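You operate a simulated robot arm through the tools that you are given. There is no shell and no other tool. Be economical: measure what you need, move in short steps, check, and stop when the job is done.

You run a simulated robot arm. Do the job below in one go: nothing can be reset, and whatever is moved stays where it is left.

JOB
Uncap the injector marked spruce, stand it in holder three, raise that spray cup and clamp it.
Fine: its cap stands upright in the grey tray marked caps; free the clamp knob to raise the cup; the other cups, knobs, injectors and the other cap stay.

It is judged by the outcome, as a careful person would: the job done as asked, and still so three seconds after it is handed in. It fails if anything else is knocked over, pushed out of place, dropped, spilled or broken. A push-on lid holds only when it is set on centred and level and pressed home; a screw cap is set on level and turned clockwise until tight.

ROBOT AND FRAMES
A 6-joint arm with a two-finger parallel gripper on a trunk, on a base that drives. Base frame: it is fixed to the floor where the robot stands at the start and does not move with it; the origin is under the middle of the robot, x ahead of it, y to its left, z up; the surface under the hand at the start is at about z = 900. Lengths are in mm, angles in rad, forces in N, time in s.
With the tool pointing down near the work surface it reaches from about 300 to 700 mm from the robot's upright axis, wherever it stands. Its first joint turns from -2.897 to 2.897 rad. Places, roughly: clamp knob four [-1100, 800, 1000]; clamp knob one [-1100, 200, 1000]; clamp knob three [-1100, 600, 1000]; clamp knob two [-1100, 400, 1000]; holder three [-1200, 500, 1200]; inside of the grey tray marked caps [-1000, -400, 900]; spray cup four with yellow handle [-1200, 700, 1000]; spray cup one with yellow handle [-1200, 100, 1000]; spray cup three with yellow handle [-1200, 500, 1000]; spray cup two with yellow handle [-1200, 300, 1000]. Payload 4.1 kg.
Tool frame: the origin (TCP) lies between the finger pads and is the grasp point; the fingertips stand 23 mm ahead of it; z points along the fingers, y is the line along which they close. Largest opening 94 mm; finger width 38, thickness 10; the body of the gripper, 54 by 96 mm, starts 39 mm behind the TCP.
Orientation is told as [roll, pitch, yaw] about the base's x, y, z axes, in that order, counted from this pose: with the fingers straight down and closing along the base's y, the tool's x points along the base's -x, its y along +y and its z along -z.

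CONTROLS
- The arm moves only by the tool play_rows. Its argument "rows" is one flat list of numbers, 7 for each row, row after row: the shift along the tool's x, y, z in units of 40 mm (1.0 is 40 mm), then the turn, a rotation vector about the tool's x, y, z in units of 6 degrees (1.0 is 6 degrees), then the opening, from 0 (shut) to 1 (fully open). In form: [dx, dy, dz, ax, ay, az, grip, dx, dy, dz, ax, ay, az, grip, ...]. A call has 1 to 8 rows; each row shifts and turns the commanded pose from where the row before left it, along the tool's axes as they then stand. A call with a number of a shift or a turn outside -1 to 1 is refused whole. Rows are played at 5 a second. More than 50 mm and 0.15 rad between two rows, or a gripper value outside its range, and nothing of the call is played. A pose out of reach is approached as far as the arm can. The call stops where the force on the tool passes 90 N (or 10 N more than at its start, if that is more) or the arm is blocked; 0.2 s more then pass. The fingers move at their own pace (about 45 mm/s each) and stop on an object; they squeeze with about 41 N. The grip force told is the motor's: it shows also when the fingers shut on nothing. Time passes only in rows, and 0.2 s behind the last, so rows that do not move let the fingers close. The reply holds the time, the measured pose of the TCP, the force on the tool along the base axes, the opening and the grip force, in the units named above and with some noise, with the torque about the TCP (base axes, N m) and any sound that the robot's microphone picked up.
- Cameras (640 x 400 px; columns grow to the right, rows downward): "scene" is now at [22.2, 151.5, 1512.4]; the picture's right is [-0.18, -0.98, 0.00], its down [-0.68, 0.12, -0.72] and it looks along [0.71, -0.13, -0.69] (base axes); focal length 284 px, centre (320, 200). "wrist" rides on the gripper at [86, 16, -75] in the tool frame; the picture's right is [-0.18, 0.98, 0.00], its down [-0.58, -0.11, -0.81] and it looks along [-0.79, -0.15, 0.59] (tool axes); focal length 243 px, centre (320, 200). There is no depth. A picture from a camera that has moved, and an enlarged one, comes with that camera's place and axes in the base frame and with its lens.
- capture(camera): a new picture of that camera. It takes no simulated time.
- move_column(by): slides the trunk up (or, below 0, down) by that many mm; the arm and the scene camera ride with it, the base frame stays. It gives what a move gives, with no picture.
- steer(legs): drives the robot by 1 to 6 legs, each [ahead, turn to the left] in mm and rad, along the robot's own axes; the way and the turn of a leg run together, so that a leg with both is an arc; at most 1500 mm and 3.142 rad a leg. The arm and the cameras ride along, it lands a little off, and it stops where it bumps. It gives what a move gives.
- aim_head(pan, tilt): turns the head with the scene camera to pan (to the left, within 2.705 rad either way) and tilt (down, from -0.506 to 1.204), counted from straight ahead of the robot. It gives what a move gives.
- inspect(camera, box): a new picture of the part [left, top, right, bottom] of that camera's present view, enlarged. It takes no simulated time.
- job_done(): hands the job in; it is judged then, once.

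Work in short steps. Places have to be worked out from the pictures, the camera data and where the tool is seen: move nearer, look again, correct. Check each grasp and each placing, and mend what went wrong. You have 120 turns and 90 pictures in all, those below and enlarged ones among them. Open the gripper and draw the arm clear of the work before you hand the job in, unless the task says otherwise; then end with one line.

The tools are called as name(argument=value, ...) on one line, values as JSON. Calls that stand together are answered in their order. play_rows: Moves the arm, as the interface text tells. Its arguments: {"type":"object","properties":{"rows":{"type":"array","items":{"type":"number"}}},"required":["rows"]} The other tools are called the same way: move_column (by) slides the trunk up or down; steer (legs) drives the base; aim_head (pan, tilt) turns the head that bears the scene camera; capture (camera) takes a picture; inspect (camera, box) takes an enlarged picture of a part of a camera's view; job_done () hands the job in.

At the start:

```text
time: 0.0
eef_pos: [361.1, 40.4, 1189.8]
tool_rot: [-0.001, 0.0, -0.001]
force: [0.4, 0.0, -0.8]
ft_torque: [-0.02, 0.02, -0.03]
gripper_width: 94.0
gripper_force: 0.1
trunk travel left (down, up): [-475.0, 115.0]
robot x, y, heading: [-2.1, 0.1, -0.007]
head pan, tilt: [-0.18, 0.764]
```

scene: 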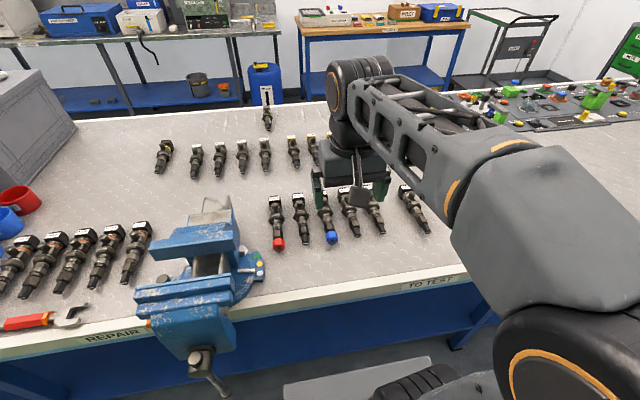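
wrist: 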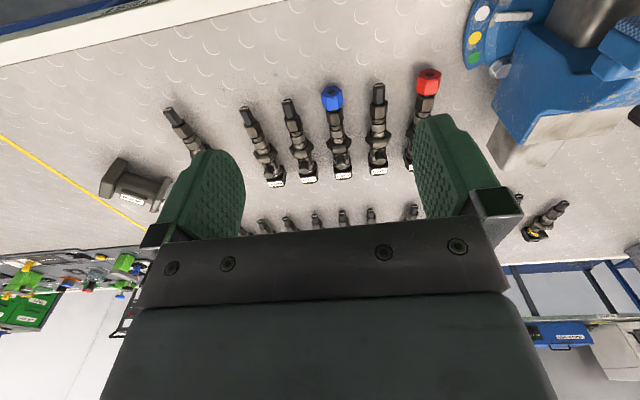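

The bench shows two capped injectors (red, blue). I enlarge both views to read the labels.

inspect(camera="wrist", box=[220, 50, 460, 200])

inspect(camera="scene", box=[240, 170, 440, 270])

```text
2.67 times, centred on (340, 125) of wrist
camera zoom: at [275.3, 55.9, 1263.4], right [0.18, 0.98, 0.0], down [0.58, -0.11, 0.81], along [0.79, -0.15, -0.59], focal length 647 px, centre (267, 400)
```

zoom: 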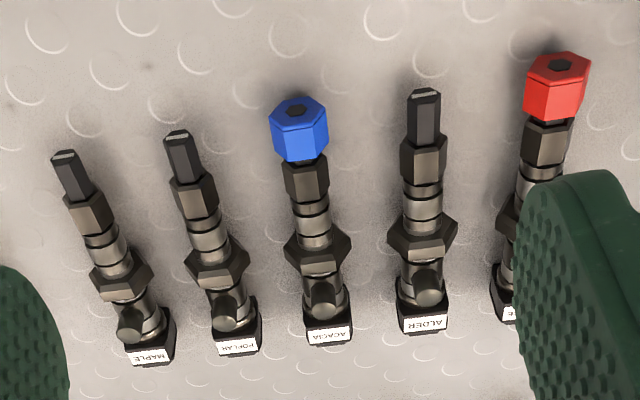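

```text
3.20 times, centred on (340, 220) of scene
camera zoom: at [22.2, 151.5, 1512.4], right [-0.18, -0.98, 0.0], down [-0.68, 0.12, -0.72], along [0.71, -0.13, -0.69], focal length 908 px, centre (256, 136)
```

zoom: 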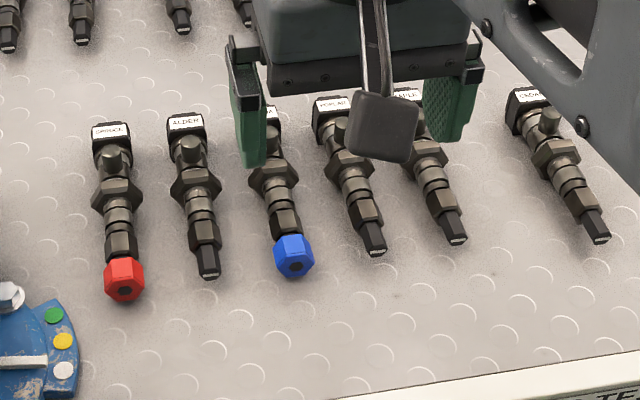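

Spruce is the injector with the red cap, lying along x from about 483 (cap) to 650, y≈173. Now I look behind at the test stand and tray.

aim_head(pan=2.7, tilt=0.3)

capture(camera="scene")

aim_head(pan=-2.7, tilt=0.3)

capture(camera="scene")

```text
time: 2.5
eef_pos: [362.0, 39.5, 1188.5]
tool_rot: [0.0, 0.0, 0.0]
force: [-0.2, 0.0, 0.2]
ft_torque: [0.0, -0.04, 0.01]
gripper_width: 94.1
gripper_force: 0.0
trunk travel left (down, up): [-475.0, 115.0]
robot x, y, heading: [1.8, -4.1, 0.0]
head pan, tilt: [2.7, 0.3]
```

```text
85 pictures are left
camera scene: at [-143.1, 206.1, 1553.9], right [0.43, 0.9, 0.0], down [0.27, -0.13, -0.96], along [-0.86, 0.41, -0.3], focal length 284 px, centre (320, 200)
```

scene: 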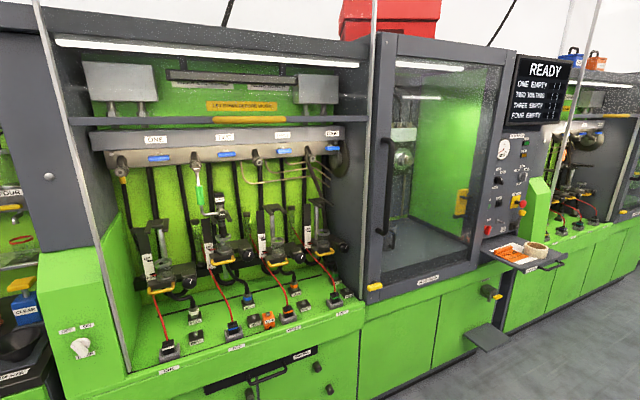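

```text
time: 6.7
eef_pos: [361.6, 40.4, 1188.9]
tool_rot: [-0.001, 0.001, 0.001]
force: [-1.1, -0.6, -0.4]
ft_torque: [0.01, -0.02, 0.0]
gripper_width: 93.7
gripper_force: 0.0
trunk travel left (down, up): [-475.0, 115.0]
robot x, y, heading: [-0.5, 0.1, 0.001]
head pan, tilt: [-2.7, 0.3]
```

```text
84 pictures are left
camera scene: at [-143.1, 126.3, 1553.9], right [-0.43, 0.9, 0.0], down [0.27, 0.13, -0.96], along [-0.86, -0.41, -0.3], focal length 284 px, centre (320, 200)
```

scene: 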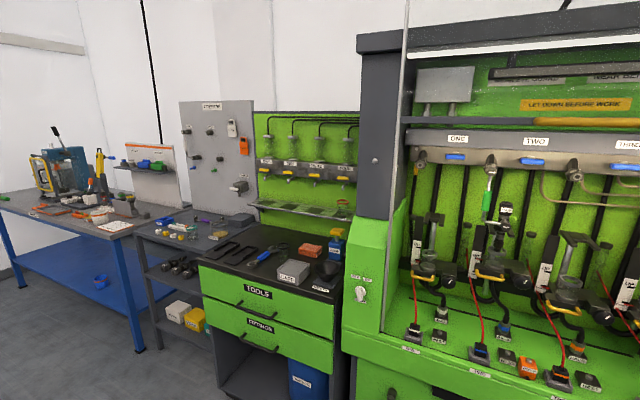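

The rig and the CAPS tray are visible; enlarge these.

inspect(camera="scene", box=[240, 220, 360, 300])

aim_head(pan=2.7, tilt=0.3)

inspect(camera="scene", box=[100, 110, 350, 270])

inspect(camera="scene", box=[200, 190, 350, 290])

```text
5.00 times, centred on (300, 260) of scene
camera zoom: at [-143.1, 126.3, 1553.9], right [-0.43, 0.9, 0.0], down [0.27, 0.13, -0.96], along [-0.86, -0.41, -0.3], focal length 1419 px, centre (420, -100)
```

zoom: 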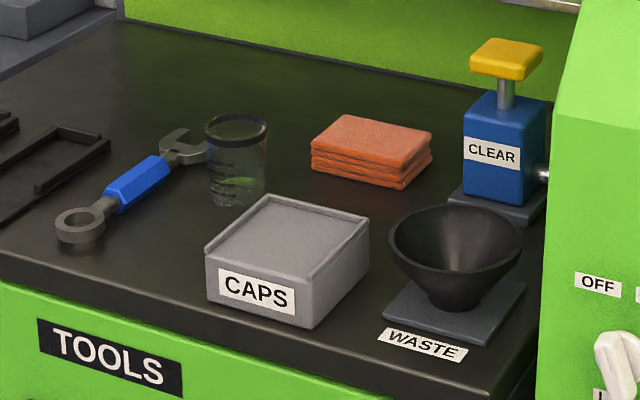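

```text
time: 10.9
eef_pos: [362.3, 40.0, 1189.1]
tool_rot: [-0.002, -0.002, 0.0]
force: [-0.3, 0.6, 0.6]
ft_torque: [0.02, 0.03, 0.03]
gripper_width: 93.8
gripper_force: 0.1
trunk travel left (down, up): [-475.0, 115.0]
robot x, y, heading: [0.3, -2.1, -0.0]
head pan, tilt: [2.7, 0.3]
```

```text
2.50 times, centred on (225, 190) of scene
camera zoom: at [-143.1, 206.1, 1553.9], right [0.43, 0.9, 0.0], down [0.27, -0.13, -0.96], along [-0.86, 0.41, -0.3], focal length 709 px, centre (558, 225)
```

zoom: 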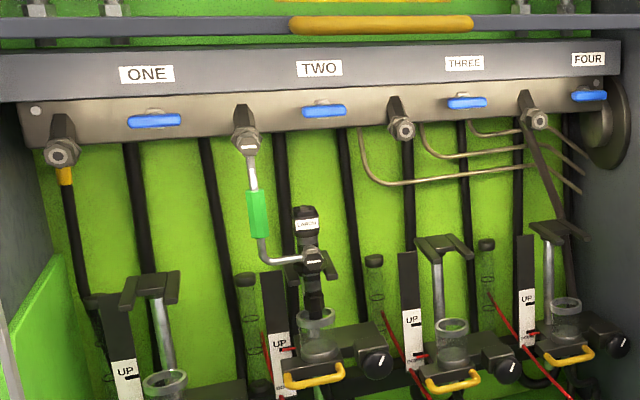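

```text
4.00 times, centred on (275, 240) of scene
camera zoom: at [-143.1, 206.1, 1553.9], right [0.43, 0.9, 0.0], down [0.27, -0.13, -0.96], along [-0.86, 0.41, -0.3], focal length 1135 px, centre (500, 40)
```

zoom: 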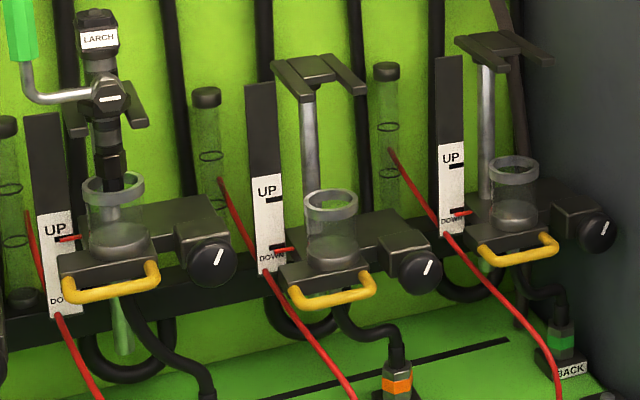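

Holders are open-front forks, injector stands nozzle down in it, label up. First I go above spruce's red cap for a closer look.

play_rows(rows=[-0.64, 0.665, 0.7, 0, 0, 0, 0.75, -0.64, 0.665, 0.7, 0, 0, 0, 0.75, -0.64, 0.665, 0.7, 0, 0, 0, 0.75, -0.64, 0.665, 0.7, 0, 0, 0, 0.75, -0.64, 0.665, 0.7, 0, 0, 0, 0.75])

aim_head(pan=0, tilt=0.85)

capture(camera="wrist")

capture(camera="scene")

```text
time: 12.1
eef_pos: [488.4, 174.9, 1045.9]
tool_rot: [0.001, 0.0, 0.0]
force: [0.4, 0.1, 0.5]
ft_torque: [0.05, 0.02, 0.0]
gripper_width: 70.6
gripper_force: 0.0
trunk travel left (down, up): [-475.0, 115.0]
robot x, y, heading: [-0.3, -0.3, 0.002]
head pan, tilt: [2.7, 0.3]
```

```text
time: 14.5
eef_pos: [488.3, 173.0, 1047.9]
tool_rot: [-0.001, 0.001, 0.0]
force: [-0.2, 0.1, -0.5]
ft_torque: [0.02, 0.0, -0.01]
gripper_width: 70.5
gripper_force: 0.0
trunk travel left (down, up): [-475.0, 115.0]
robot x, y, heading: [1.4, 0.0, -0.004]
head pan, tilt: [0.0, 0.85]
```

```text
80 pictures are left
camera wrist: at [401.9, 189.2, 1120.9], right [0.18, 0.98, 0.0], down [0.58, -0.11, 0.81], along [0.79, -0.15, -0.59], focal length 243 px, centre (320, 200)
```

wrist: 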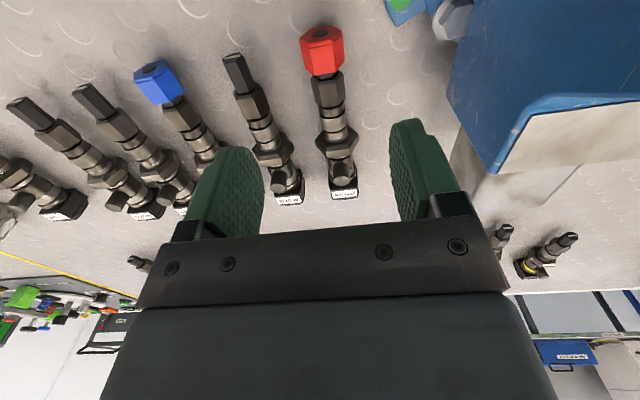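

```text
79 pictures are left
camera scene: at [19.5, 166.3, 1505.5], right [0.0, -1.0, 0.0], down [-0.75, 0.0, -0.66], along [0.66, 0.0, -0.75], focal length 284 px, centre (320, 200)
```

scene: 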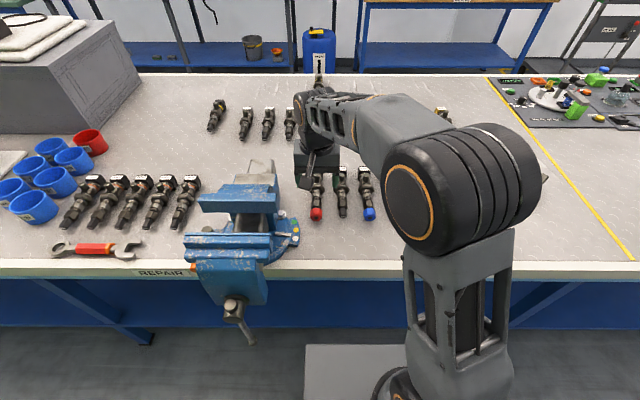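

inspect(camera="wrist", box=[260, 0, 480, 140])

inspect(camera="scene", box=[230, 150, 390, 250])

```text
2.86 times, centred on (370, 70) of wrist
camera zoom: at [401.9, 189.2, 1120.9], right [0.18, 0.98, 0.0], down [0.58, -0.11, 0.81], along [0.79, -0.15, -0.59], focal length 693 px, centre (177, 571)
```

zoom: 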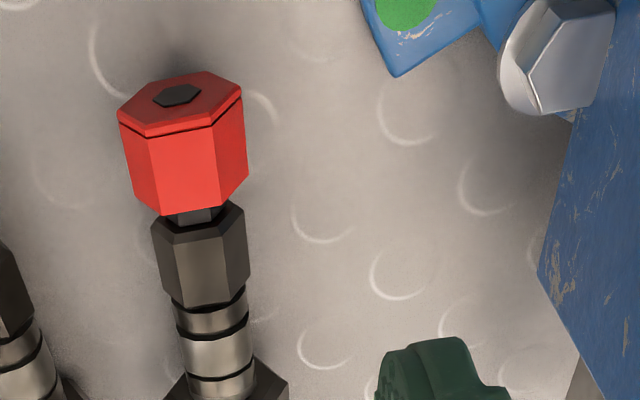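

```text
4.00 times, centred on (310, 200) of scene
camera zoom: at [19.5, 166.3, 1505.5], right [0.0, -1.0, 0.0], down [-0.75, 0.0, -0.66], along [0.66, 0.0, -0.75], focal length 1135 px, centre (360, 200)
```

zoom: 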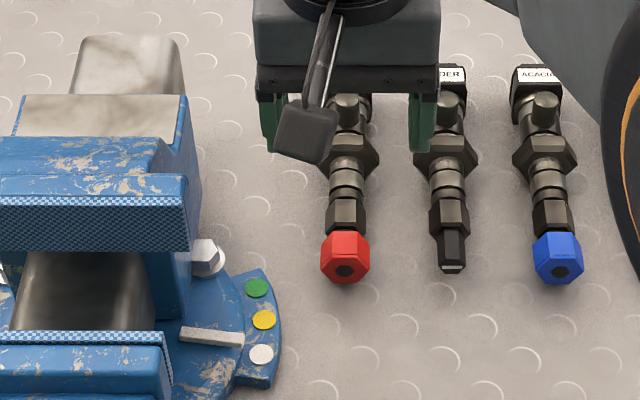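

The cap is a ~34 mm hex spanning x≈470–497, y≈176. I descend around it with a modest opening.

play_rows(rows=[0.125, 0.04, 1, 0, 0, 0, 0.58, 0.125, 0.03, 0.9, 0, 0, 0, 0.58, 0, 0, 0.6, 0, 0, 0, 0.58, 0, 0, 0.45, 0, 0, 0, 0.58, 0, 0, 0, 0, 0, 0, 0.58])

capture(camera="wrist")

inspect(camera="scene", box=[230, 150, 390, 250])

```text
time: 15.7
eef_pos: [479.6, 175.4, 932.0]
tool_rot: [-0.001, -0.001, 0.001]
force: [-0.4, 0.6, -0.2]
ft_torque: [0.03, -0.02, 0.03]
gripper_width: 54.6
gripper_force: 0.0
trunk travel left (down, up): [-475.0, 115.0]
robot x, y, heading: [-0.6, -1.8, 0.002]
head pan, tilt: [0.0, 0.85]
```

```text
76 pictures are left
camera wrist: at [393.0, 190.1, 1006.1], right [0.18, 0.98, 0.0], down [0.58, -0.11, 0.81], along [0.79, -0.15, -0.59], focal length 243 px, centre (320, 200)
```

wrist: 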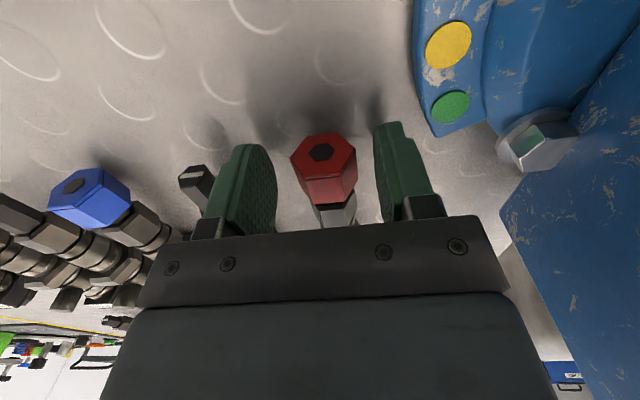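

```text
4.00 times, centred on (310, 200) of scene
camera zoom: at [19.6, 166.3, 1505.5], right [0.0, -1.0, 0.0], down [-0.75, 0.0, -0.66], along [0.66, 0.0, -0.75], focal length 1135 px, centre (360, 200)
```

zoom: 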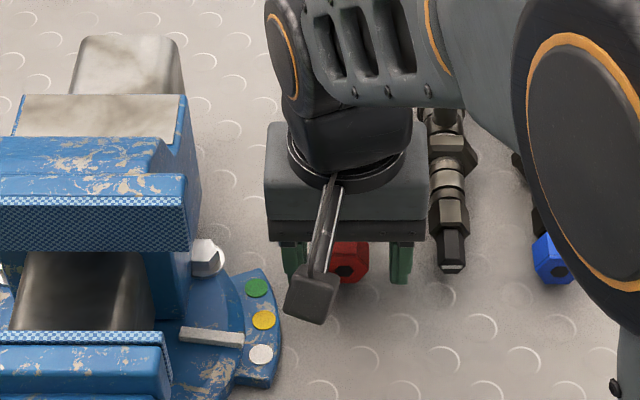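

Centred on the cap. I lower a touch and close.

play_rows(rows=[-0.1, 0, 0.1, 0, 0, 0, 0.4, 0, 0, 0, 0, 0, 0, 0.2, 0, 0, 0, 0, 0, 0, 0.2, 0, 0, 0, 0, 0, 0, 0.2])

capture(camera="wrist")

```text
time: 16.7
eef_pos: [482.3, 174.1, 928.0]
tool_rot: [0.0, -0.001, -0.001]
force: [0.6, 1.8, -1.0]
ft_torque: [-0.02, 0.02, 0.09]
gripper_width: 30.5
gripper_force: 41.1
trunk travel left (down, up): [-475.0, 115.0]
robot x, y, heading: [-2.5, 2.3, -0.004]
head pan, tilt: [0.0, 0.85]
```

```text
74 pictures are left
camera wrist: at [396.6, 189.9, 1001.9], right [0.18, 0.98, 0.0], down [0.58, -0.11, 0.81], along [0.79, -0.15, -0.59], focal length 243 px, centre (320, 200)
```

wrist: 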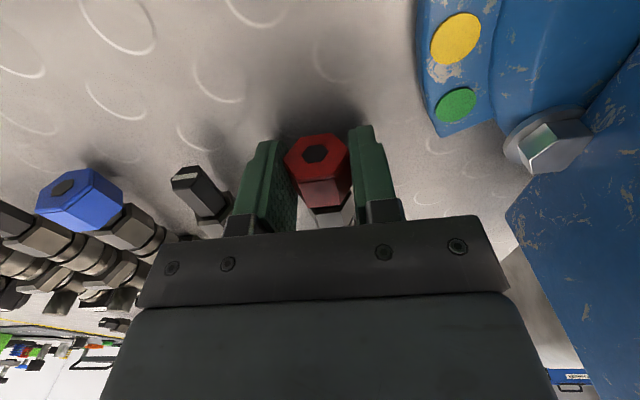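

Cap gripped (30.5 mm). I pull slowly along -x 24 mm and read the force.

play_rows(rows=[0.1, 0, 0, 0, 0, 0, 0.2, 0.1, 0, 0, 0, 0, 0, 0.2, 0.1, 0, 0, 0, 0, 0, 0.2, 0.15, 0, 0, 0, 0, 0, 0.2, 0.15, 0, 0, 0, 0, 0, 0.2])

capture(camera="wrist")

```text
time: 17.9
eef_pos: [459.7, 176.8, 927.2]
tool_rot: [0.0, 0.001, -0.001]
force: [0.3, 0.2, 0.2]
ft_torque: [-0.02, 0.0, -0.01]
gripper_width: 30.6
gripper_force: 40.9
trunk travel left (down, up): [-475.0, 115.0]
robot x, y, heading: [-2.4, -4.6, 0.001]
head pan, tilt: [0.0, 0.85]
```

```text
73 pictures are left
camera wrist: at [373.6, 191.7, 1001.3], right [0.18, 0.98, 0.0], down [0.58, -0.11, 0.81], along [0.79, -0.15, -0.59], focal length 243 px, centre (320, 200)
```

wrist: 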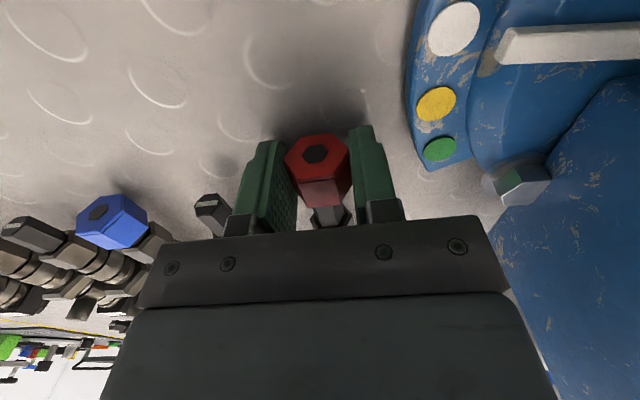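

The nozzle seems to show behind the cap. I pull another 35 mm.

play_rows(rows=[0.2, 0, 0, 0, 0, 0, 0.2, 0.2, 0, 0, 0, 0, 0, 0.2, 0.2, 0, 0, 0, 0, 0, 0.2, 0.2, 0, 0, 0, 0, 0, 0.2, 0.1, 0, 0, 0, 0, 0, 0.2])

capture(camera="wrist")

```text
time: 19.1
eef_pos: [424.2, 176.5, 927.2]
tool_rot: [0.002, 0.0, -0.001]
force: [-0.8, 0.1, -0.6]
ft_torque: [0.01, 0.0, -0.02]
gripper_width: 30.6
gripper_force: 40.8
trunk travel left (down, up): [-475.0, 115.0]
robot x, y, heading: [-1.4, 0.5, -0.0]
head pan, tilt: [0.0, 0.85]
```

```text
72 pictures are left
camera wrist: at [338.4, 192.5, 1001.7], right [0.18, 0.98, 0.0], down [0.58, -0.11, 0.81], along [0.79, -0.15, -0.59], focal length 243 px, centre (320, 200)
```

wrist: 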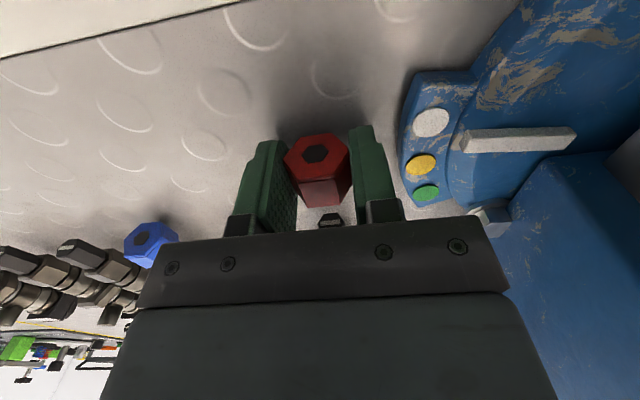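

The cap came off freely. I move it a little away from the vice, set it on the clear bench and release, to regrip it nearer its closed end.

play_rows(rows=[0, 0, -0.4, 0, 0, 0, 0.2, 0, -0.8, 0, 0, 0, 0, 0.2, 0, -0.4, 0, 0, 0, 0, 0.2, 0, 0, 0.38, 0, 0, 0, 0.2, 0, 0, 0.04, 0, 0, 0, 0.2, 0, 0, 0, 0, 0, 0, 0.52, 0, 0, 0, 0, 0, 0, 0.52])

capture(camera="wrist")

capture(camera="scene")

```text
time: 20.7
eef_pos: [425.6, 128.9, 927.8]
tool_rot: [0.0, 0.002, 0.0]
force: [-0.2, 0.1, 0.2]
ft_torque: [0.02, -0.01, 0.03]
gripper_width: 49.2
gripper_force: 0.1
trunk travel left (down, up): [-475.0, 115.0]
robot x, y, heading: [0.7, -0.4, 0.002]
head pan, tilt: [0.0, 0.85]
```

```text
71 pictures are left
camera wrist: at [338.9, 144.2, 1001.1], right [0.18, 0.98, 0.0], down [0.58, -0.11, 0.81], along [0.79, -0.15, -0.59], focal length 243 px, centre (320, 200)
```

wrist: 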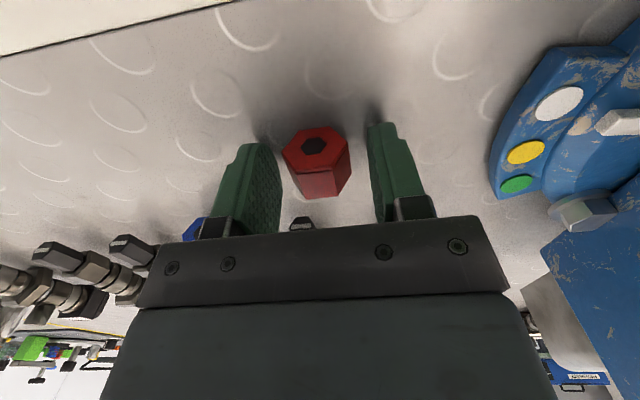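

```text
70 pictures are left
camera scene: at [19.5, 166.3, 1505.5], right [0.0, -1.0, 0.0], down [-0.75, 0.0, -0.66], along [0.66, 0.0, -0.75], focal length 284 px, centre (320, 200)
```

scene: 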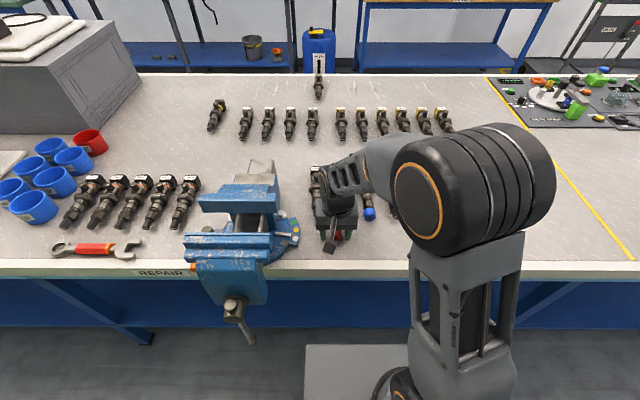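

Released. Now shift 17 mm toward -x and regrip near the closed end.

play_rows(rows=[0.42, 0.05, 0, 0, 0, 0, 0.52, 0, 0, 0, 0, 0, 0, 0.3, 0, 0, 0, 0, 0, 0, 0.2, 0, 0, 0, 0, 0, 0, 0.2, 0, 0, -0.6, 0, 0, 0, 0.2, 0, 0, -0.8, 0, 0, 0, 0.2])

capture(camera="wrist")

inspect(camera="scene", box=[250, 170, 410, 270])

```text
time: 22.1
eef_pos: [406.9, 127.1, 984.2]
tool_rot: [-0.001, 0.0, 0.0]
force: [-0.9, 0.8, -0.9]
ft_torque: [0.01, 0.0, -0.01]
gripper_width: 30.4
gripper_force: 40.9
trunk travel left (down, up): [-475.0, 115.0]
robot x, y, heading: [-2.4, -2.1, -0.0]
head pan, tilt: [0.0, 0.85]
```

```text
69 pictures are left
camera wrist: at [320.2, 142.6, 1058.3], right [0.18, 0.98, 0.0], down [0.58, -0.11, 0.81], along [0.79, -0.15, -0.59], focal length 243 px, centre (320, 200)
```

wrist: 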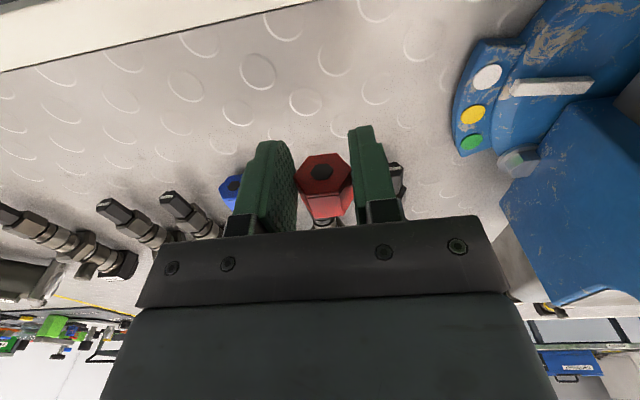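

```text
4.00 times, centred on (330, 220) of scene
camera zoom: at [19.3, 166.1, 1505.5], right [0.0, -1.0, 0.0], down [-0.75, 0.0, -0.66], along [0.66, 0.0, -0.75], focal length 1135 px, centre (280, 120)
```

zoom: 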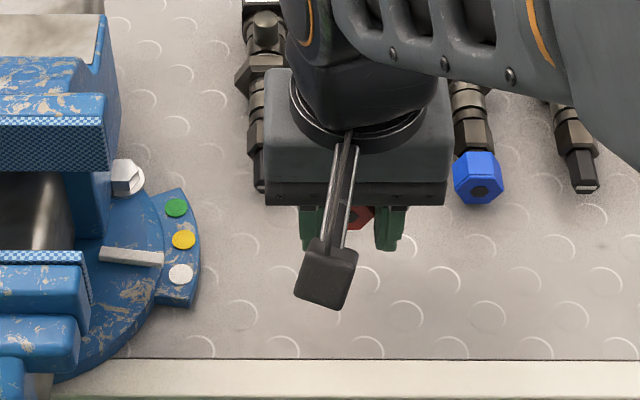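

inspect(camera="wrist", box=[220, 100, 440, 240])

```text
2.86 times, centred on (330, 170) of wrist
camera zoom: at [320.2, 142.6, 1058.3], right [0.18, 0.98, 0.0], down [0.58, -0.11, 0.81], along [0.79, -0.15, -0.59], focal length 693 px, centre (291, 286)
```

zoom: 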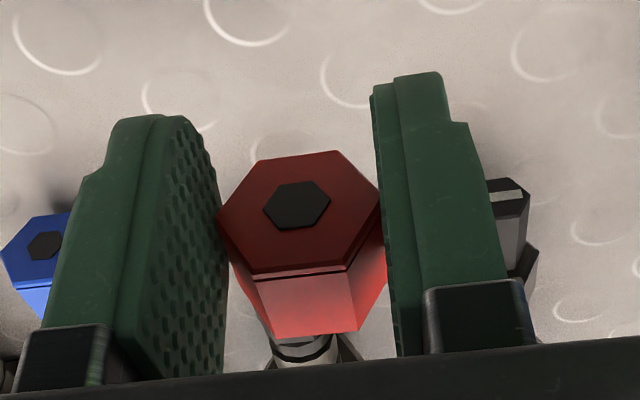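

The cap is held near its closed end. I lift high, then drive around to face the caps tray.

play_rows(rows=[0.3, 0, -1, 0, 0, 0, 0.2, 0.3, 0, -1, 0, 0, 0, 0.2, 0.3, 0, -1, 0, 0, 0, 0.2, 0.3, 0, -1, 0, 0, 0, 0.2, 0.3, 0, -1, 0, 0, 0, 0.2])

steer(legs=[[-300, 0], [0, -1.571], [400, 0], [0, -1.571], [140, 0]])

aim_head(pan=0, tilt=0.7)

capture(camera="scene")

```text
time: 23.3
eef_pos: [346.7, 129.9, 1181.5]
tool_rot: [-0.002, 0.0, 0.0]
force: [0.3, 0.4, -1.4]
ft_torque: [0.01, 0.0, 0.01]
gripper_width: 30.8
gripper_force: 40.6
trunk travel left (down, up): [-475.0, 115.0]
robot x, y, heading: [-2.6, -4.1, -0.001]
head pan, tilt: [0.0, 0.85]
```

```text
time: 36.1
eef_pos: [-800.4, -509.3, 1180.7]
tool_rot: [0.001, 0.0, 3.116]
force: [-0.3, 0.1, 0.0]
ft_torque: [0.03, 0.0, 0.03]
gripper_width: 30.5
gripper_force: 41.1
trunk travel left (down, up): [-475.0, 115.0]
robot x, y, heading: [-450.2, -389.7, 3.115]
head pan, tilt: [0.0, 0.85]
```

```text
time: 36.8
eef_pos: [-800.0, -508.6, 1180.4]
tool_rot: [-0.001, -0.001, 3.116]
force: [-1.1, 0.9, 0.0]
ft_torque: [-0.02, 0.0, 0.0]
gripper_width: 30.5
gripper_force: 40.6
trunk travel left (down, up): [-475.0, 115.0]
robot x, y, heading: [-447.3, -386.3, 3.11]
head pan, tilt: [0.0, 0.7]
```

```text
66 pictures are left
camera scene: at [-477.8, -554.4, 1517.7], right [0.03, 1.0, 0.0], down [0.64, -0.02, -0.76], along [-0.76, 0.02, -0.64], focal length 284 px, centre (320, 200)
```

scene: 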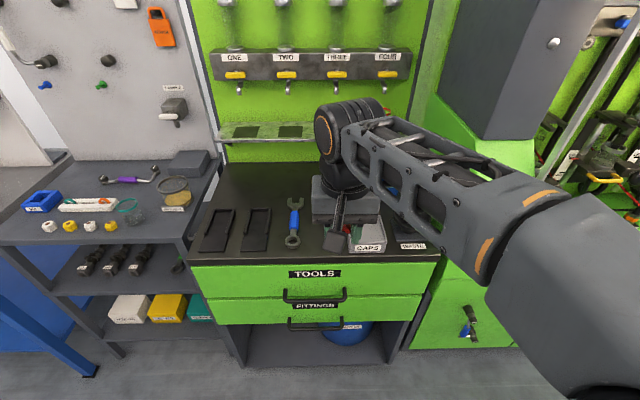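

inspect(camera="scene", box=[290, 180, 450, 280])

capture(camera="wrist")

```text
4.00 times, centred on (370, 230) of scene
camera zoom: at [-477.8, -554.4, 1517.7], right [0.03, 1.0, 0.0], down [0.64, -0.02, -0.76], along [-0.76, 0.02, -0.64], focal length 1135 px, centre (120, 80)
```

zoom: 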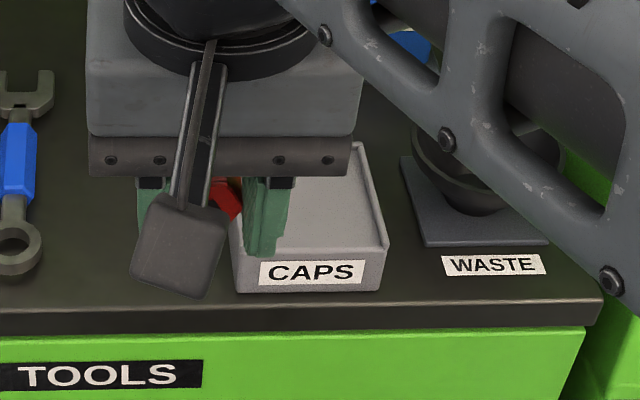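

```text
64 pictures are left
camera wrist: at [-714.1, -528.4, 1255.7], right [-0.21, -0.98, 0.0], down [-0.58, 0.12, 0.81], along [-0.79, 0.17, -0.59], focal length 243 px, centre (320, 200)
```

wrist: 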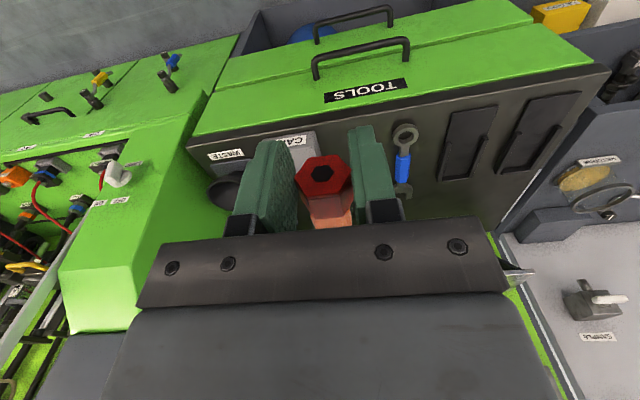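

Tray spans about x -980…-1084, y -361…-460, top z≈940. I move the TCP above it, then start turning the gripper to horizontal with the cap's open end down.

play_rows(rows=[-0.95, -0.5, 0, 0, 0, 0, 0.2, -0.95, -0.5, 0, 0, 0, 0, 0.2, -0.95, -0.5, 0, 0, 0, 0, 0.2, -0.95, -0.5, 0, 0, 0, 0, 0.2, -0.95, -0.5, 0, 0, 0, 0, 0.2])

play_rows(rows=[0, 0, 0, 0.7071, 0, -0.7071, 0.2, 0, 0, 0, 0.7071, 0, -0.7071, 0.2, 0, 0, 0, 0.7071, 0, -0.7071, 0.2, 0, 0, 0, 0.7071, 0, -0.7071, 0.2, 0, 0, 0, 0.7071, 0, -0.7071, 0.2, 0, 0, 0, 0.7071, 0, -0.7071, 0.2, 0, 0, 0, 0.7071, 0, -0.7071, 0.2, 0, 0, 0, 0.7071, 0, -0.7071, 0.2])

play_rows(rows=[0, 0, 0, 0.7071, 0, -0.7071, 0.2, 0, 0, 0, 0.7071, 0, -0.7071, 0.2, 0, 0, 0, 0.7071, 0, -0.7071, 0.2, 0, 0, 0, 0.7071, 0, -0.7071, 0.2, 0, 0, 0, 0.7071, 0, -0.7071, 0.2, 0, 0, 0, 0.7071, 0, -0.7071, 0.2, 0, 0, 0, 0.7071, 0, -0.7071, 0.2])

capture(camera="scene")

```text
time: 38.0
eef_pos: [-988.4, -402.3, 1180.2]
tool_rot: [-0.001, 0.0, 3.116]
force: [0.3, -0.8, 0.1]
ft_torque: [0.0, 0.01, -0.04]
gripper_width: 30.4
gripper_force: 41.3
trunk travel left (down, up): [-475.0, 115.0]
robot x, y, heading: [-449.5, -386.9, 3.11]
head pan, tilt: [0.0, 0.7]
```

```text
time: 39.8
eef_pos: [-986.8, -405.0, 1181.3]
tool_rot: [-0.564, 0.166, -2.607]
force: [0.2, -0.4, -1.0]
ft_torque: [-0.02, 0.0, 0.0]
gripper_width: 30.4
gripper_force: 40.7
trunk travel left (down, up): [-475.0, 115.0]
robot x, y, heading: [-448.3, -388.1, 3.118]
head pan, tilt: [0.0, 0.7]
```

```text
time: 41.4
eef_pos: [-987.6, -405.2, 1180.9]
tool_rot: [-0.958, 0.523, -2.215]
force: [0.0, 0.4, 0.5]
ft_torque: [-0.06, 0.01, -0.03]
gripper_width: 30.5
gripper_force: 41.3
trunk travel left (down, up): [-475.0, 115.0]
robot x, y, heading: [-451.3, -388.9, 3.116]
head pan, tilt: [0.0, 0.7]
```

```text
63 pictures are left
camera scene: at [-477.8, -554.4, 1517.8], right [0.03, 1.0, 0.0], down [0.64, -0.02, -0.76], along [-0.76, 0.02, -0.64], focal length 284 px, centre (320, 200)
```

scene: 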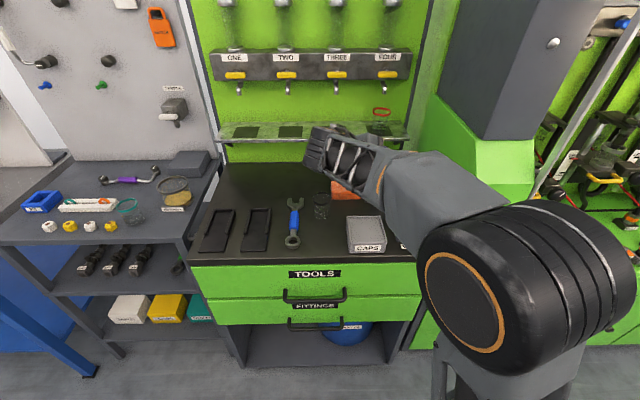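

The turn goes well. Continue the remaining 90° and inspect the now unobstructed tray.

inspect(camera="scene", box=[320, 195, 416, 255])

play_rows(rows=[0, 0, 0, 0.7071, 0, -0.7071, 0.2, 0, 0, 0, 0.7071, 0, -0.7071, 0.2, 0, 0, 0, 0.7071, 0, -0.7071, 0.2, 0, 0, 0, 0.7071, 0, -0.7071, 0.2, 0, 0, 0, 0.7071, 0, -0.7071, 0.2, 0, 0, 0, 0.7071, 0, -0.7071, 0.2, 0, 0, 0, 0.7071, 0, -0.7071, 0.2, 0, 0, 0, 0.7071, 0, -0.7071, 0.2])

play_rows(rows=[0, 0, 0, 0.7071, 0, -0.7071, 0.2, 0, 0, 0, 0.7071, 0, -0.7071, 0.2, 0, 0, 0, 0.7071, 0, -0.7071, 0.2, 0, 0, 0, 0.7071, 0, -0.7071, 0.2, 0, 0, 0, 0.7071, 0, -0.7071, 0.2, 0, 0, 0, 0.7071, 0, -0.7071, 0.2, 0, 0, 0, 0.7071, 0, -0.7071, 0.2])

capture(camera="scene")

capture(camera="wrist")

```text
6.67 times, centred on (368, 225) of scene
camera zoom: at [-477.8, -554.4, 1517.8], right [0.03, 1.0, 0.0], down [0.64, -0.02, -0.76], along [-0.76, 0.02, -0.64], focal length 1892 px, centre (0, 33)
```

zoom: 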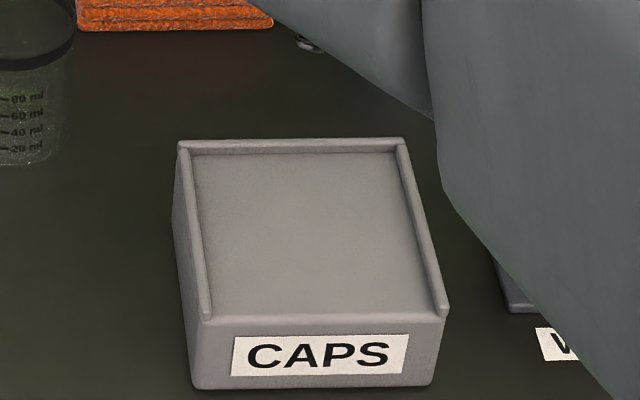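

```text
time: 43.2
eef_pos: [-986.7, -403.6, 1180.8]
tool_rot: [-1.305, 1.059, -1.865]
force: [-0.2, 0.0, 0.0]
ft_torque: [-0.02, 0.0, 0.02]
gripper_width: 30.3
gripper_force: 40.5
trunk travel left (down, up): [-475.0, 115.0]
robot x, y, heading: [-448.8, -388.2, 3.115]
head pan, tilt: [0.0, 0.7]
```

```text
time: 44.8
eef_pos: [-985.6, -421.4, 1186.2]
tool_rot: [0.269, 1.569, 0.237]
force: [-0.4, 0.6, 0.1]
ft_torque: [0.0, -0.01, 0.0]
gripper_width: 30.6
gripper_force: 40.6
out of reach, approached as far as the arm can: row 7
trunk travel left (down, up): [-475.0, 115.0]
robot x, y, heading: [-448.3, -389.1, 3.115]
head pan, tilt: [0.0, 0.7]
```

```text
61 pictures are left
camera scene: at [-477.7, -554.9, 1517.7], right [0.03, 1.0, 0.0], down [0.64, -0.02, -0.77], along [-0.76, 0.02, -0.64], focal length 284 px, centre (320, 200)
```

scene: 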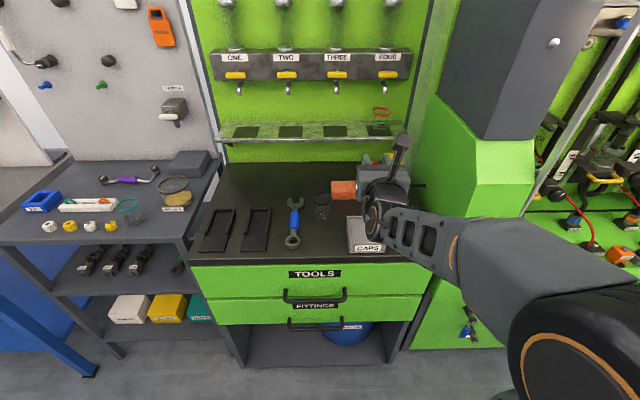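

```text
60 pictures are left
camera wrist: at [-910.4, -408.3, 1272.4], right [0.03, 0.98, -0.18], down [0.8, -0.14, -0.58], along [-0.59, -0.13, -0.79], focal length 243 px, centre (320, 200)
```

wrist: 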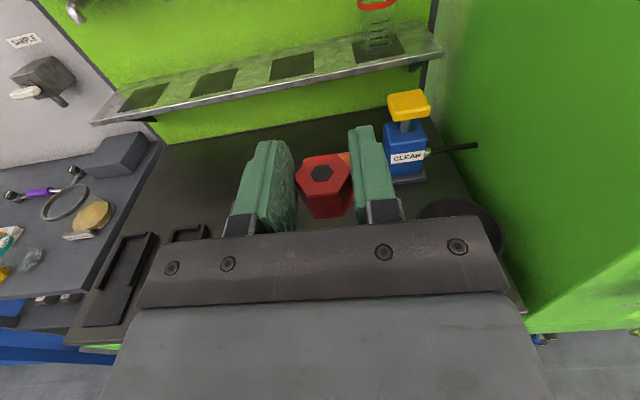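

Gripper is horizontal with the cap upright, closed end up. I shift forward over the tray middle and check the reached pose.

play_rows(rows=[0, 0, 0.4, 0, 0, 0, 0.2, 0, 0, 0.38, 0, 0, 0, 0.2, 0, 0, 0, 0, 0, 0, 0.2])

move_column(by=-150)

capture(camera="wrist")

inspect(camera="scene", box=[290, 120, 450, 220])

```text
time: 45.6
eef_pos: [-1017.2, -425.1, 1186.2]
tool_rot: [-0.508, 1.569, -0.54]
force: [-0.2, -0.8, -0.2]
ft_torque: [0.03, 0.02, 0.03]
gripper_width: 30.5
gripper_force: 41.2
out of reach, approached as far as the arm can: row 2
trunk travel left (down, up): [-475.0, 115.0]
robot x, y, heading: [-453.4, -391.2, 3.113]
head pan, tilt: [0.0, 0.7]
```

```text
time: 47.3
eef_pos: [-1016.6, -425.2, 1038.1]
tool_rot: [-0.648, 1.569, -0.681]
force: [0.1, -0.4, -0.7]
ft_torque: [0.03, 0.01, 0.01]
gripper_width: 30.4
gripper_force: 41.1
trunk travel left (down, up): [-325.0, 265.0]
robot x, y, heading: [-452.9, -384.8, 3.116]
head pan, tilt: [0.0, 0.7]
```

```text
59 pictures are left
camera wrist: at [-941.0, -411.9, 1123.8], right [0.03, 0.98, -0.19], down [0.8, -0.14, -0.58], along [-0.6, -0.13, -0.79], focal length 243 px, centre (320, 200)
```

wrist: 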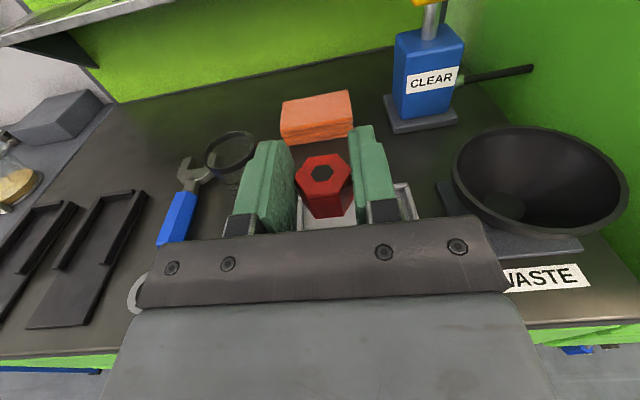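

```text
4.00 times, centred on (370, 170) of scene
camera zoom: at [-477.9, -554.4, 1367.8], right [0.03, 1.0, 0.0], down [0.64, -0.02, -0.76], along [-0.76, 0.02, -0.64], focal length 1135 px, centre (120, 320)
```

zoom: 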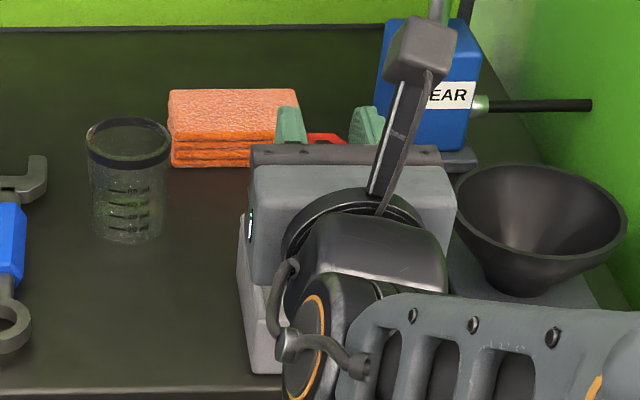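

play_rows(rows=[0, 0.3, 0, 0, 0, 0, 0.2, 0, 0, 0, 0, 0, 0, 0.2])

move_column(by=-55)

inspect(camera="wrist", box=[220, 100, 440, 240])

capture(camera="scene")

```text
time: 47.9
eef_pos: [-1015.0, -421.7, 1039.7]
tool_rot: [-0.311, 1.566, -0.353]
force: [0.0, -0.2, -0.6]
ft_torque: [0.02, -0.02, -0.01]
gripper_width: 30.3
gripper_force: 41.0
out of reach, approached as far as the arm can: row 1
trunk travel left (down, up): [-325.0, 265.0]
robot x, y, heading: [-449.8, -387.4, 3.114]
head pan, tilt: [0.0, 0.7]
```

```text
time: 48.9
eef_pos: [-1015.2, -421.4, 983.7]
tool_rot: [-0.369, 1.568, -0.41]
force: [0.0, -0.1, -0.3]
ft_torque: [-0.03, 0.0, 0.0]
gripper_width: 30.6
gripper_force: 41.2
trunk travel left (down, up): [-270.0, 320.0]
robot x, y, heading: [-448.7, -386.1, 3.119]
head pan, tilt: [0.0, 0.7]
```

```text
2.86 times, centred on (330, 170) of wrist
camera zoom: at [-940.1, -408.3, 1070.7], right [0.04, 0.98, -0.19], down [0.8, -0.14, -0.58], along [-0.59, -0.13, -0.79], focal length 693 px, centre (291, 286)
```

zoom: 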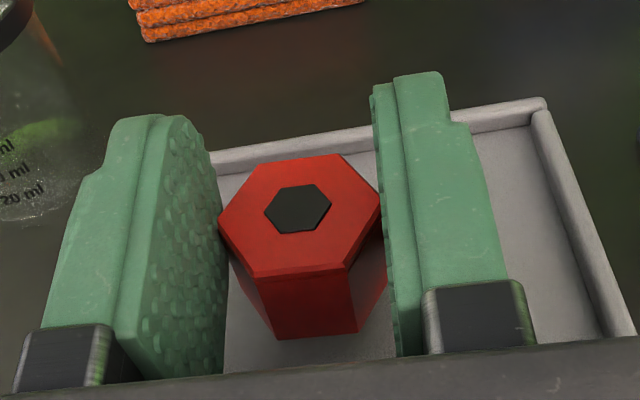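

```text
56 pictures are left
camera scene: at [-477.9, -554.4, 1312.8], right [0.03, 1.0, 0.0], down [0.64, -0.02, -0.76], along [-0.76, 0.02, -0.64], focal length 284 px, centre (320, 200)
```

scene: 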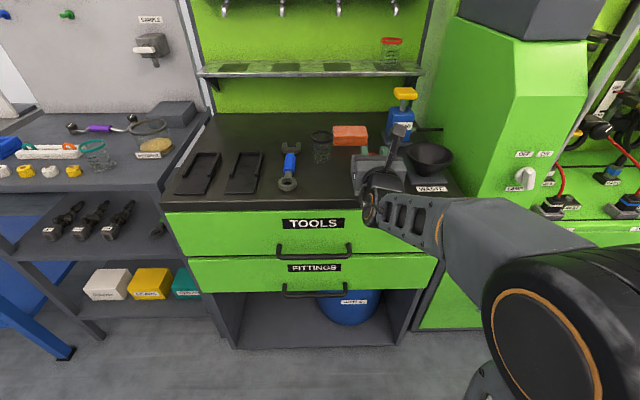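

The cap hangs over the tray with both fingers inside the rims. I lower in small column steps until contact.

move_column(by=-14)

move_column(by=-4)

inspect(camera="wrist", box=[220, 100, 440, 240])

```text
time: 49.5
eef_pos: [-1015.7, -421.8, 972.9]
tool_rot: [-2.785, 1.564, -2.828]
force: [-3.8, -0.7, 14.1]
ft_torque: [-0.01, 0.16, 0.03]
gripper_width: 30.3
gripper_force: 40.4
trunk travel left (down, up): [-256.0, 334.0]
robot x, y, heading: [-448.8, -387.1, 3.117]
head pan, tilt: [0.0, 0.7]
```

```text
time: 50.0
eef_pos: [-1014.9, -420.6, 973.0]
tool_rot: [-2.968, 1.555, -3.012]
force: [-6.5, -3.0, 36.7]
ft_torque: [-0.04, 0.33, 0.05]
gripper_width: 30.3
gripper_force: 40.7
trunk travel left (down, up): [-252.0, 338.0]
robot x, y, heading: [-449.6, -387.9, 3.113]
head pan, tilt: [0.0, 0.7]
```

```text
2.86 times, centred on (330, 170) of wrist
camera zoom: at [-938.1, -408.4, 1058.2], right [0.04, 0.98, -0.19], down [0.79, -0.14, -0.59], along [-0.61, -0.13, -0.78], focal length 693 px, centre (291, 286)
```

zoom: 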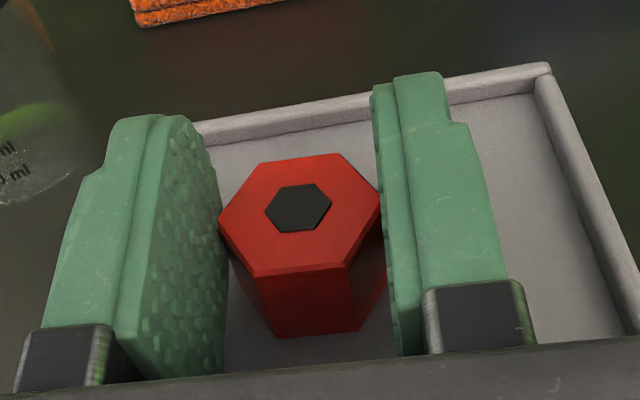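

The contact lies ahead of the TCP, i.e. the cap stands on the tray floor. I ease the pressure, open, and back out.

move_column(by=5)

play_rows(rows=[0, 0, 0, 0, 0, 0, 0.35, 0, 0, 0, 0, 0, 0, 0.5, 0, 0, 0, 0, 0, 0, 0.6, 0, 0, 0, 0, 0, 0, 0.6])

inspect(camera="wrist", box=[220, 100, 440, 240])

```text
time: 50.6
eef_pos: [-1013.7, -421.6, 972.7]
tool_rot: [-2.467, 1.571, -2.506]
force: [-3.6, -0.9, 23.0]
ft_torque: [0.0, 0.35, 0.02]
gripper_width: 30.3
gripper_force: 40.7
trunk travel left (down, up): [-257.0, 333.0]
robot x, y, heading: [-447.9, -388.7, 3.118]
head pan, tilt: [0.0, 0.7]
```

```text
time: 51.6
eef_pos: [-1014.5, -419.5, 968.4]
tool_rot: [-0.276, 1.563, -0.319]
force: [6.9, 26.3, -14.4]
ft_torque: [1.04, 0.39, 1.17]
gripper_width: 44.7
gripper_force: 0.0
trunk travel left (down, up): [-257.0, 333.0]
robot x, y, heading: [-452.2, -385.6, 3.111]
head pan, tilt: [0.0, 0.7]
```

```text
2.86 times, centred on (330, 170) of wrist
camera zoom: at [-940.6, -405.7, 1055.7], right [0.04, 0.98, -0.19], down [0.81, -0.14, -0.57], along [-0.59, -0.13, -0.8], focal length 693 px, centre (291, 286)
```

zoom: 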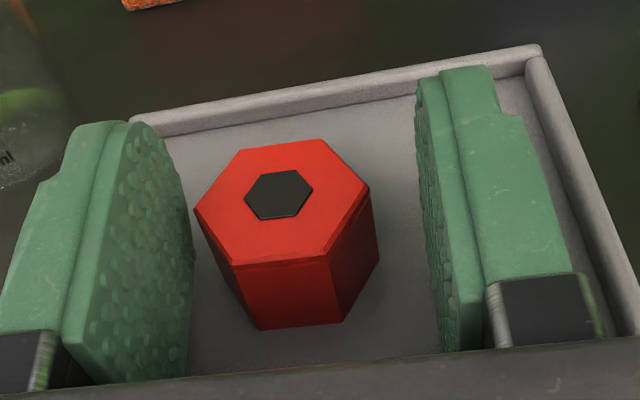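

The cap stands free, but the left finger touches the tray rim. I close slightly and raise straight up.

play_rows(rows=[0, 0, 0, 0, 0, 0, 0.43, 0, 0, 0, 0, 0, 0, 0.43])

move_column(by=60)

capture(camera="wrist")

inspect(camera="scene", box=[300, 110, 460, 210])

```text
time: 52.2
eef_pos: [-1015.1, -420.4, 971.7]
tool_rot: [-0.622, 1.568, -0.666]
force: [-0.5, -0.6, -0.9]
ft_torque: [-0.01, 0.0, 0.0]
gripper_width: 40.3
gripper_force: 0.0
trunk travel left (down, up): [-257.0, 333.0]
robot x, y, heading: [-449.7, -388.1, 3.115]
head pan, tilt: [0.0, 0.7]
```

```text
time: 53.2
eef_pos: [-1015.3, -420.4, 1030.1]
tool_rot: [-0.322, 1.567, -0.364]
force: [0.5, -0.5, 0.1]
ft_torque: [-0.01, 0.02, -0.08]
gripper_width: 40.2
gripper_force: 0.0
trunk travel left (down, up): [-317.0, 273.0]
robot x, y, heading: [-448.9, -388.7, 3.115]
head pan, tilt: [0.0, 0.7]
```

```text
53 pictures are left
camera wrist: at [-940.2, -408.3, 1117.6], right [0.04, 0.98, -0.19], down [0.8, -0.14, -0.58], along [-0.59, -0.12, -0.79], focal length 243 px, centre (320, 200)
```

wrist: 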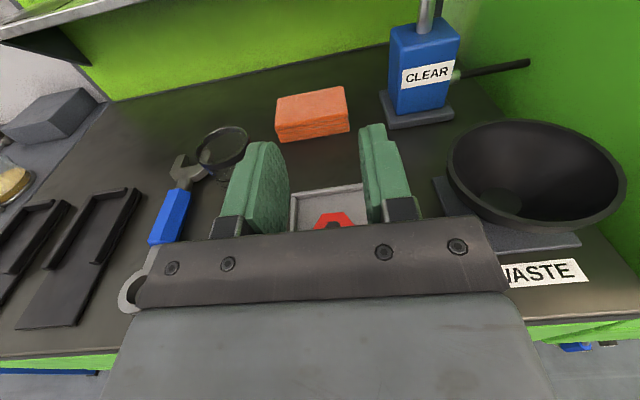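

```text
4.00 times, centred on (380, 160) of scene
camera zoom: at [-478.0, -554.4, 1359.8], right [0.03, 1.0, 0.0], down [0.64, -0.02, -0.76], along [-0.76, 0.02, -0.64], focal length 1135 px, centre (80, 360)
```

zoom: 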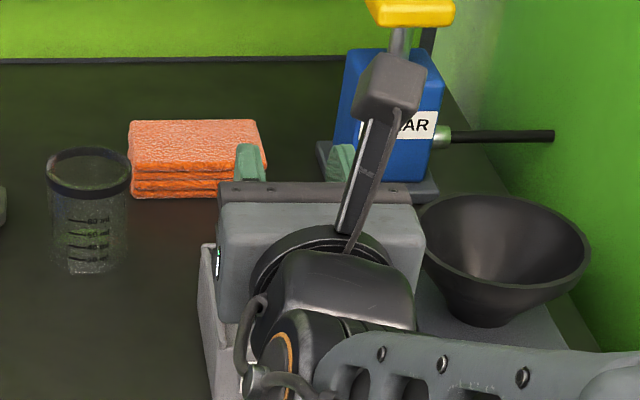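

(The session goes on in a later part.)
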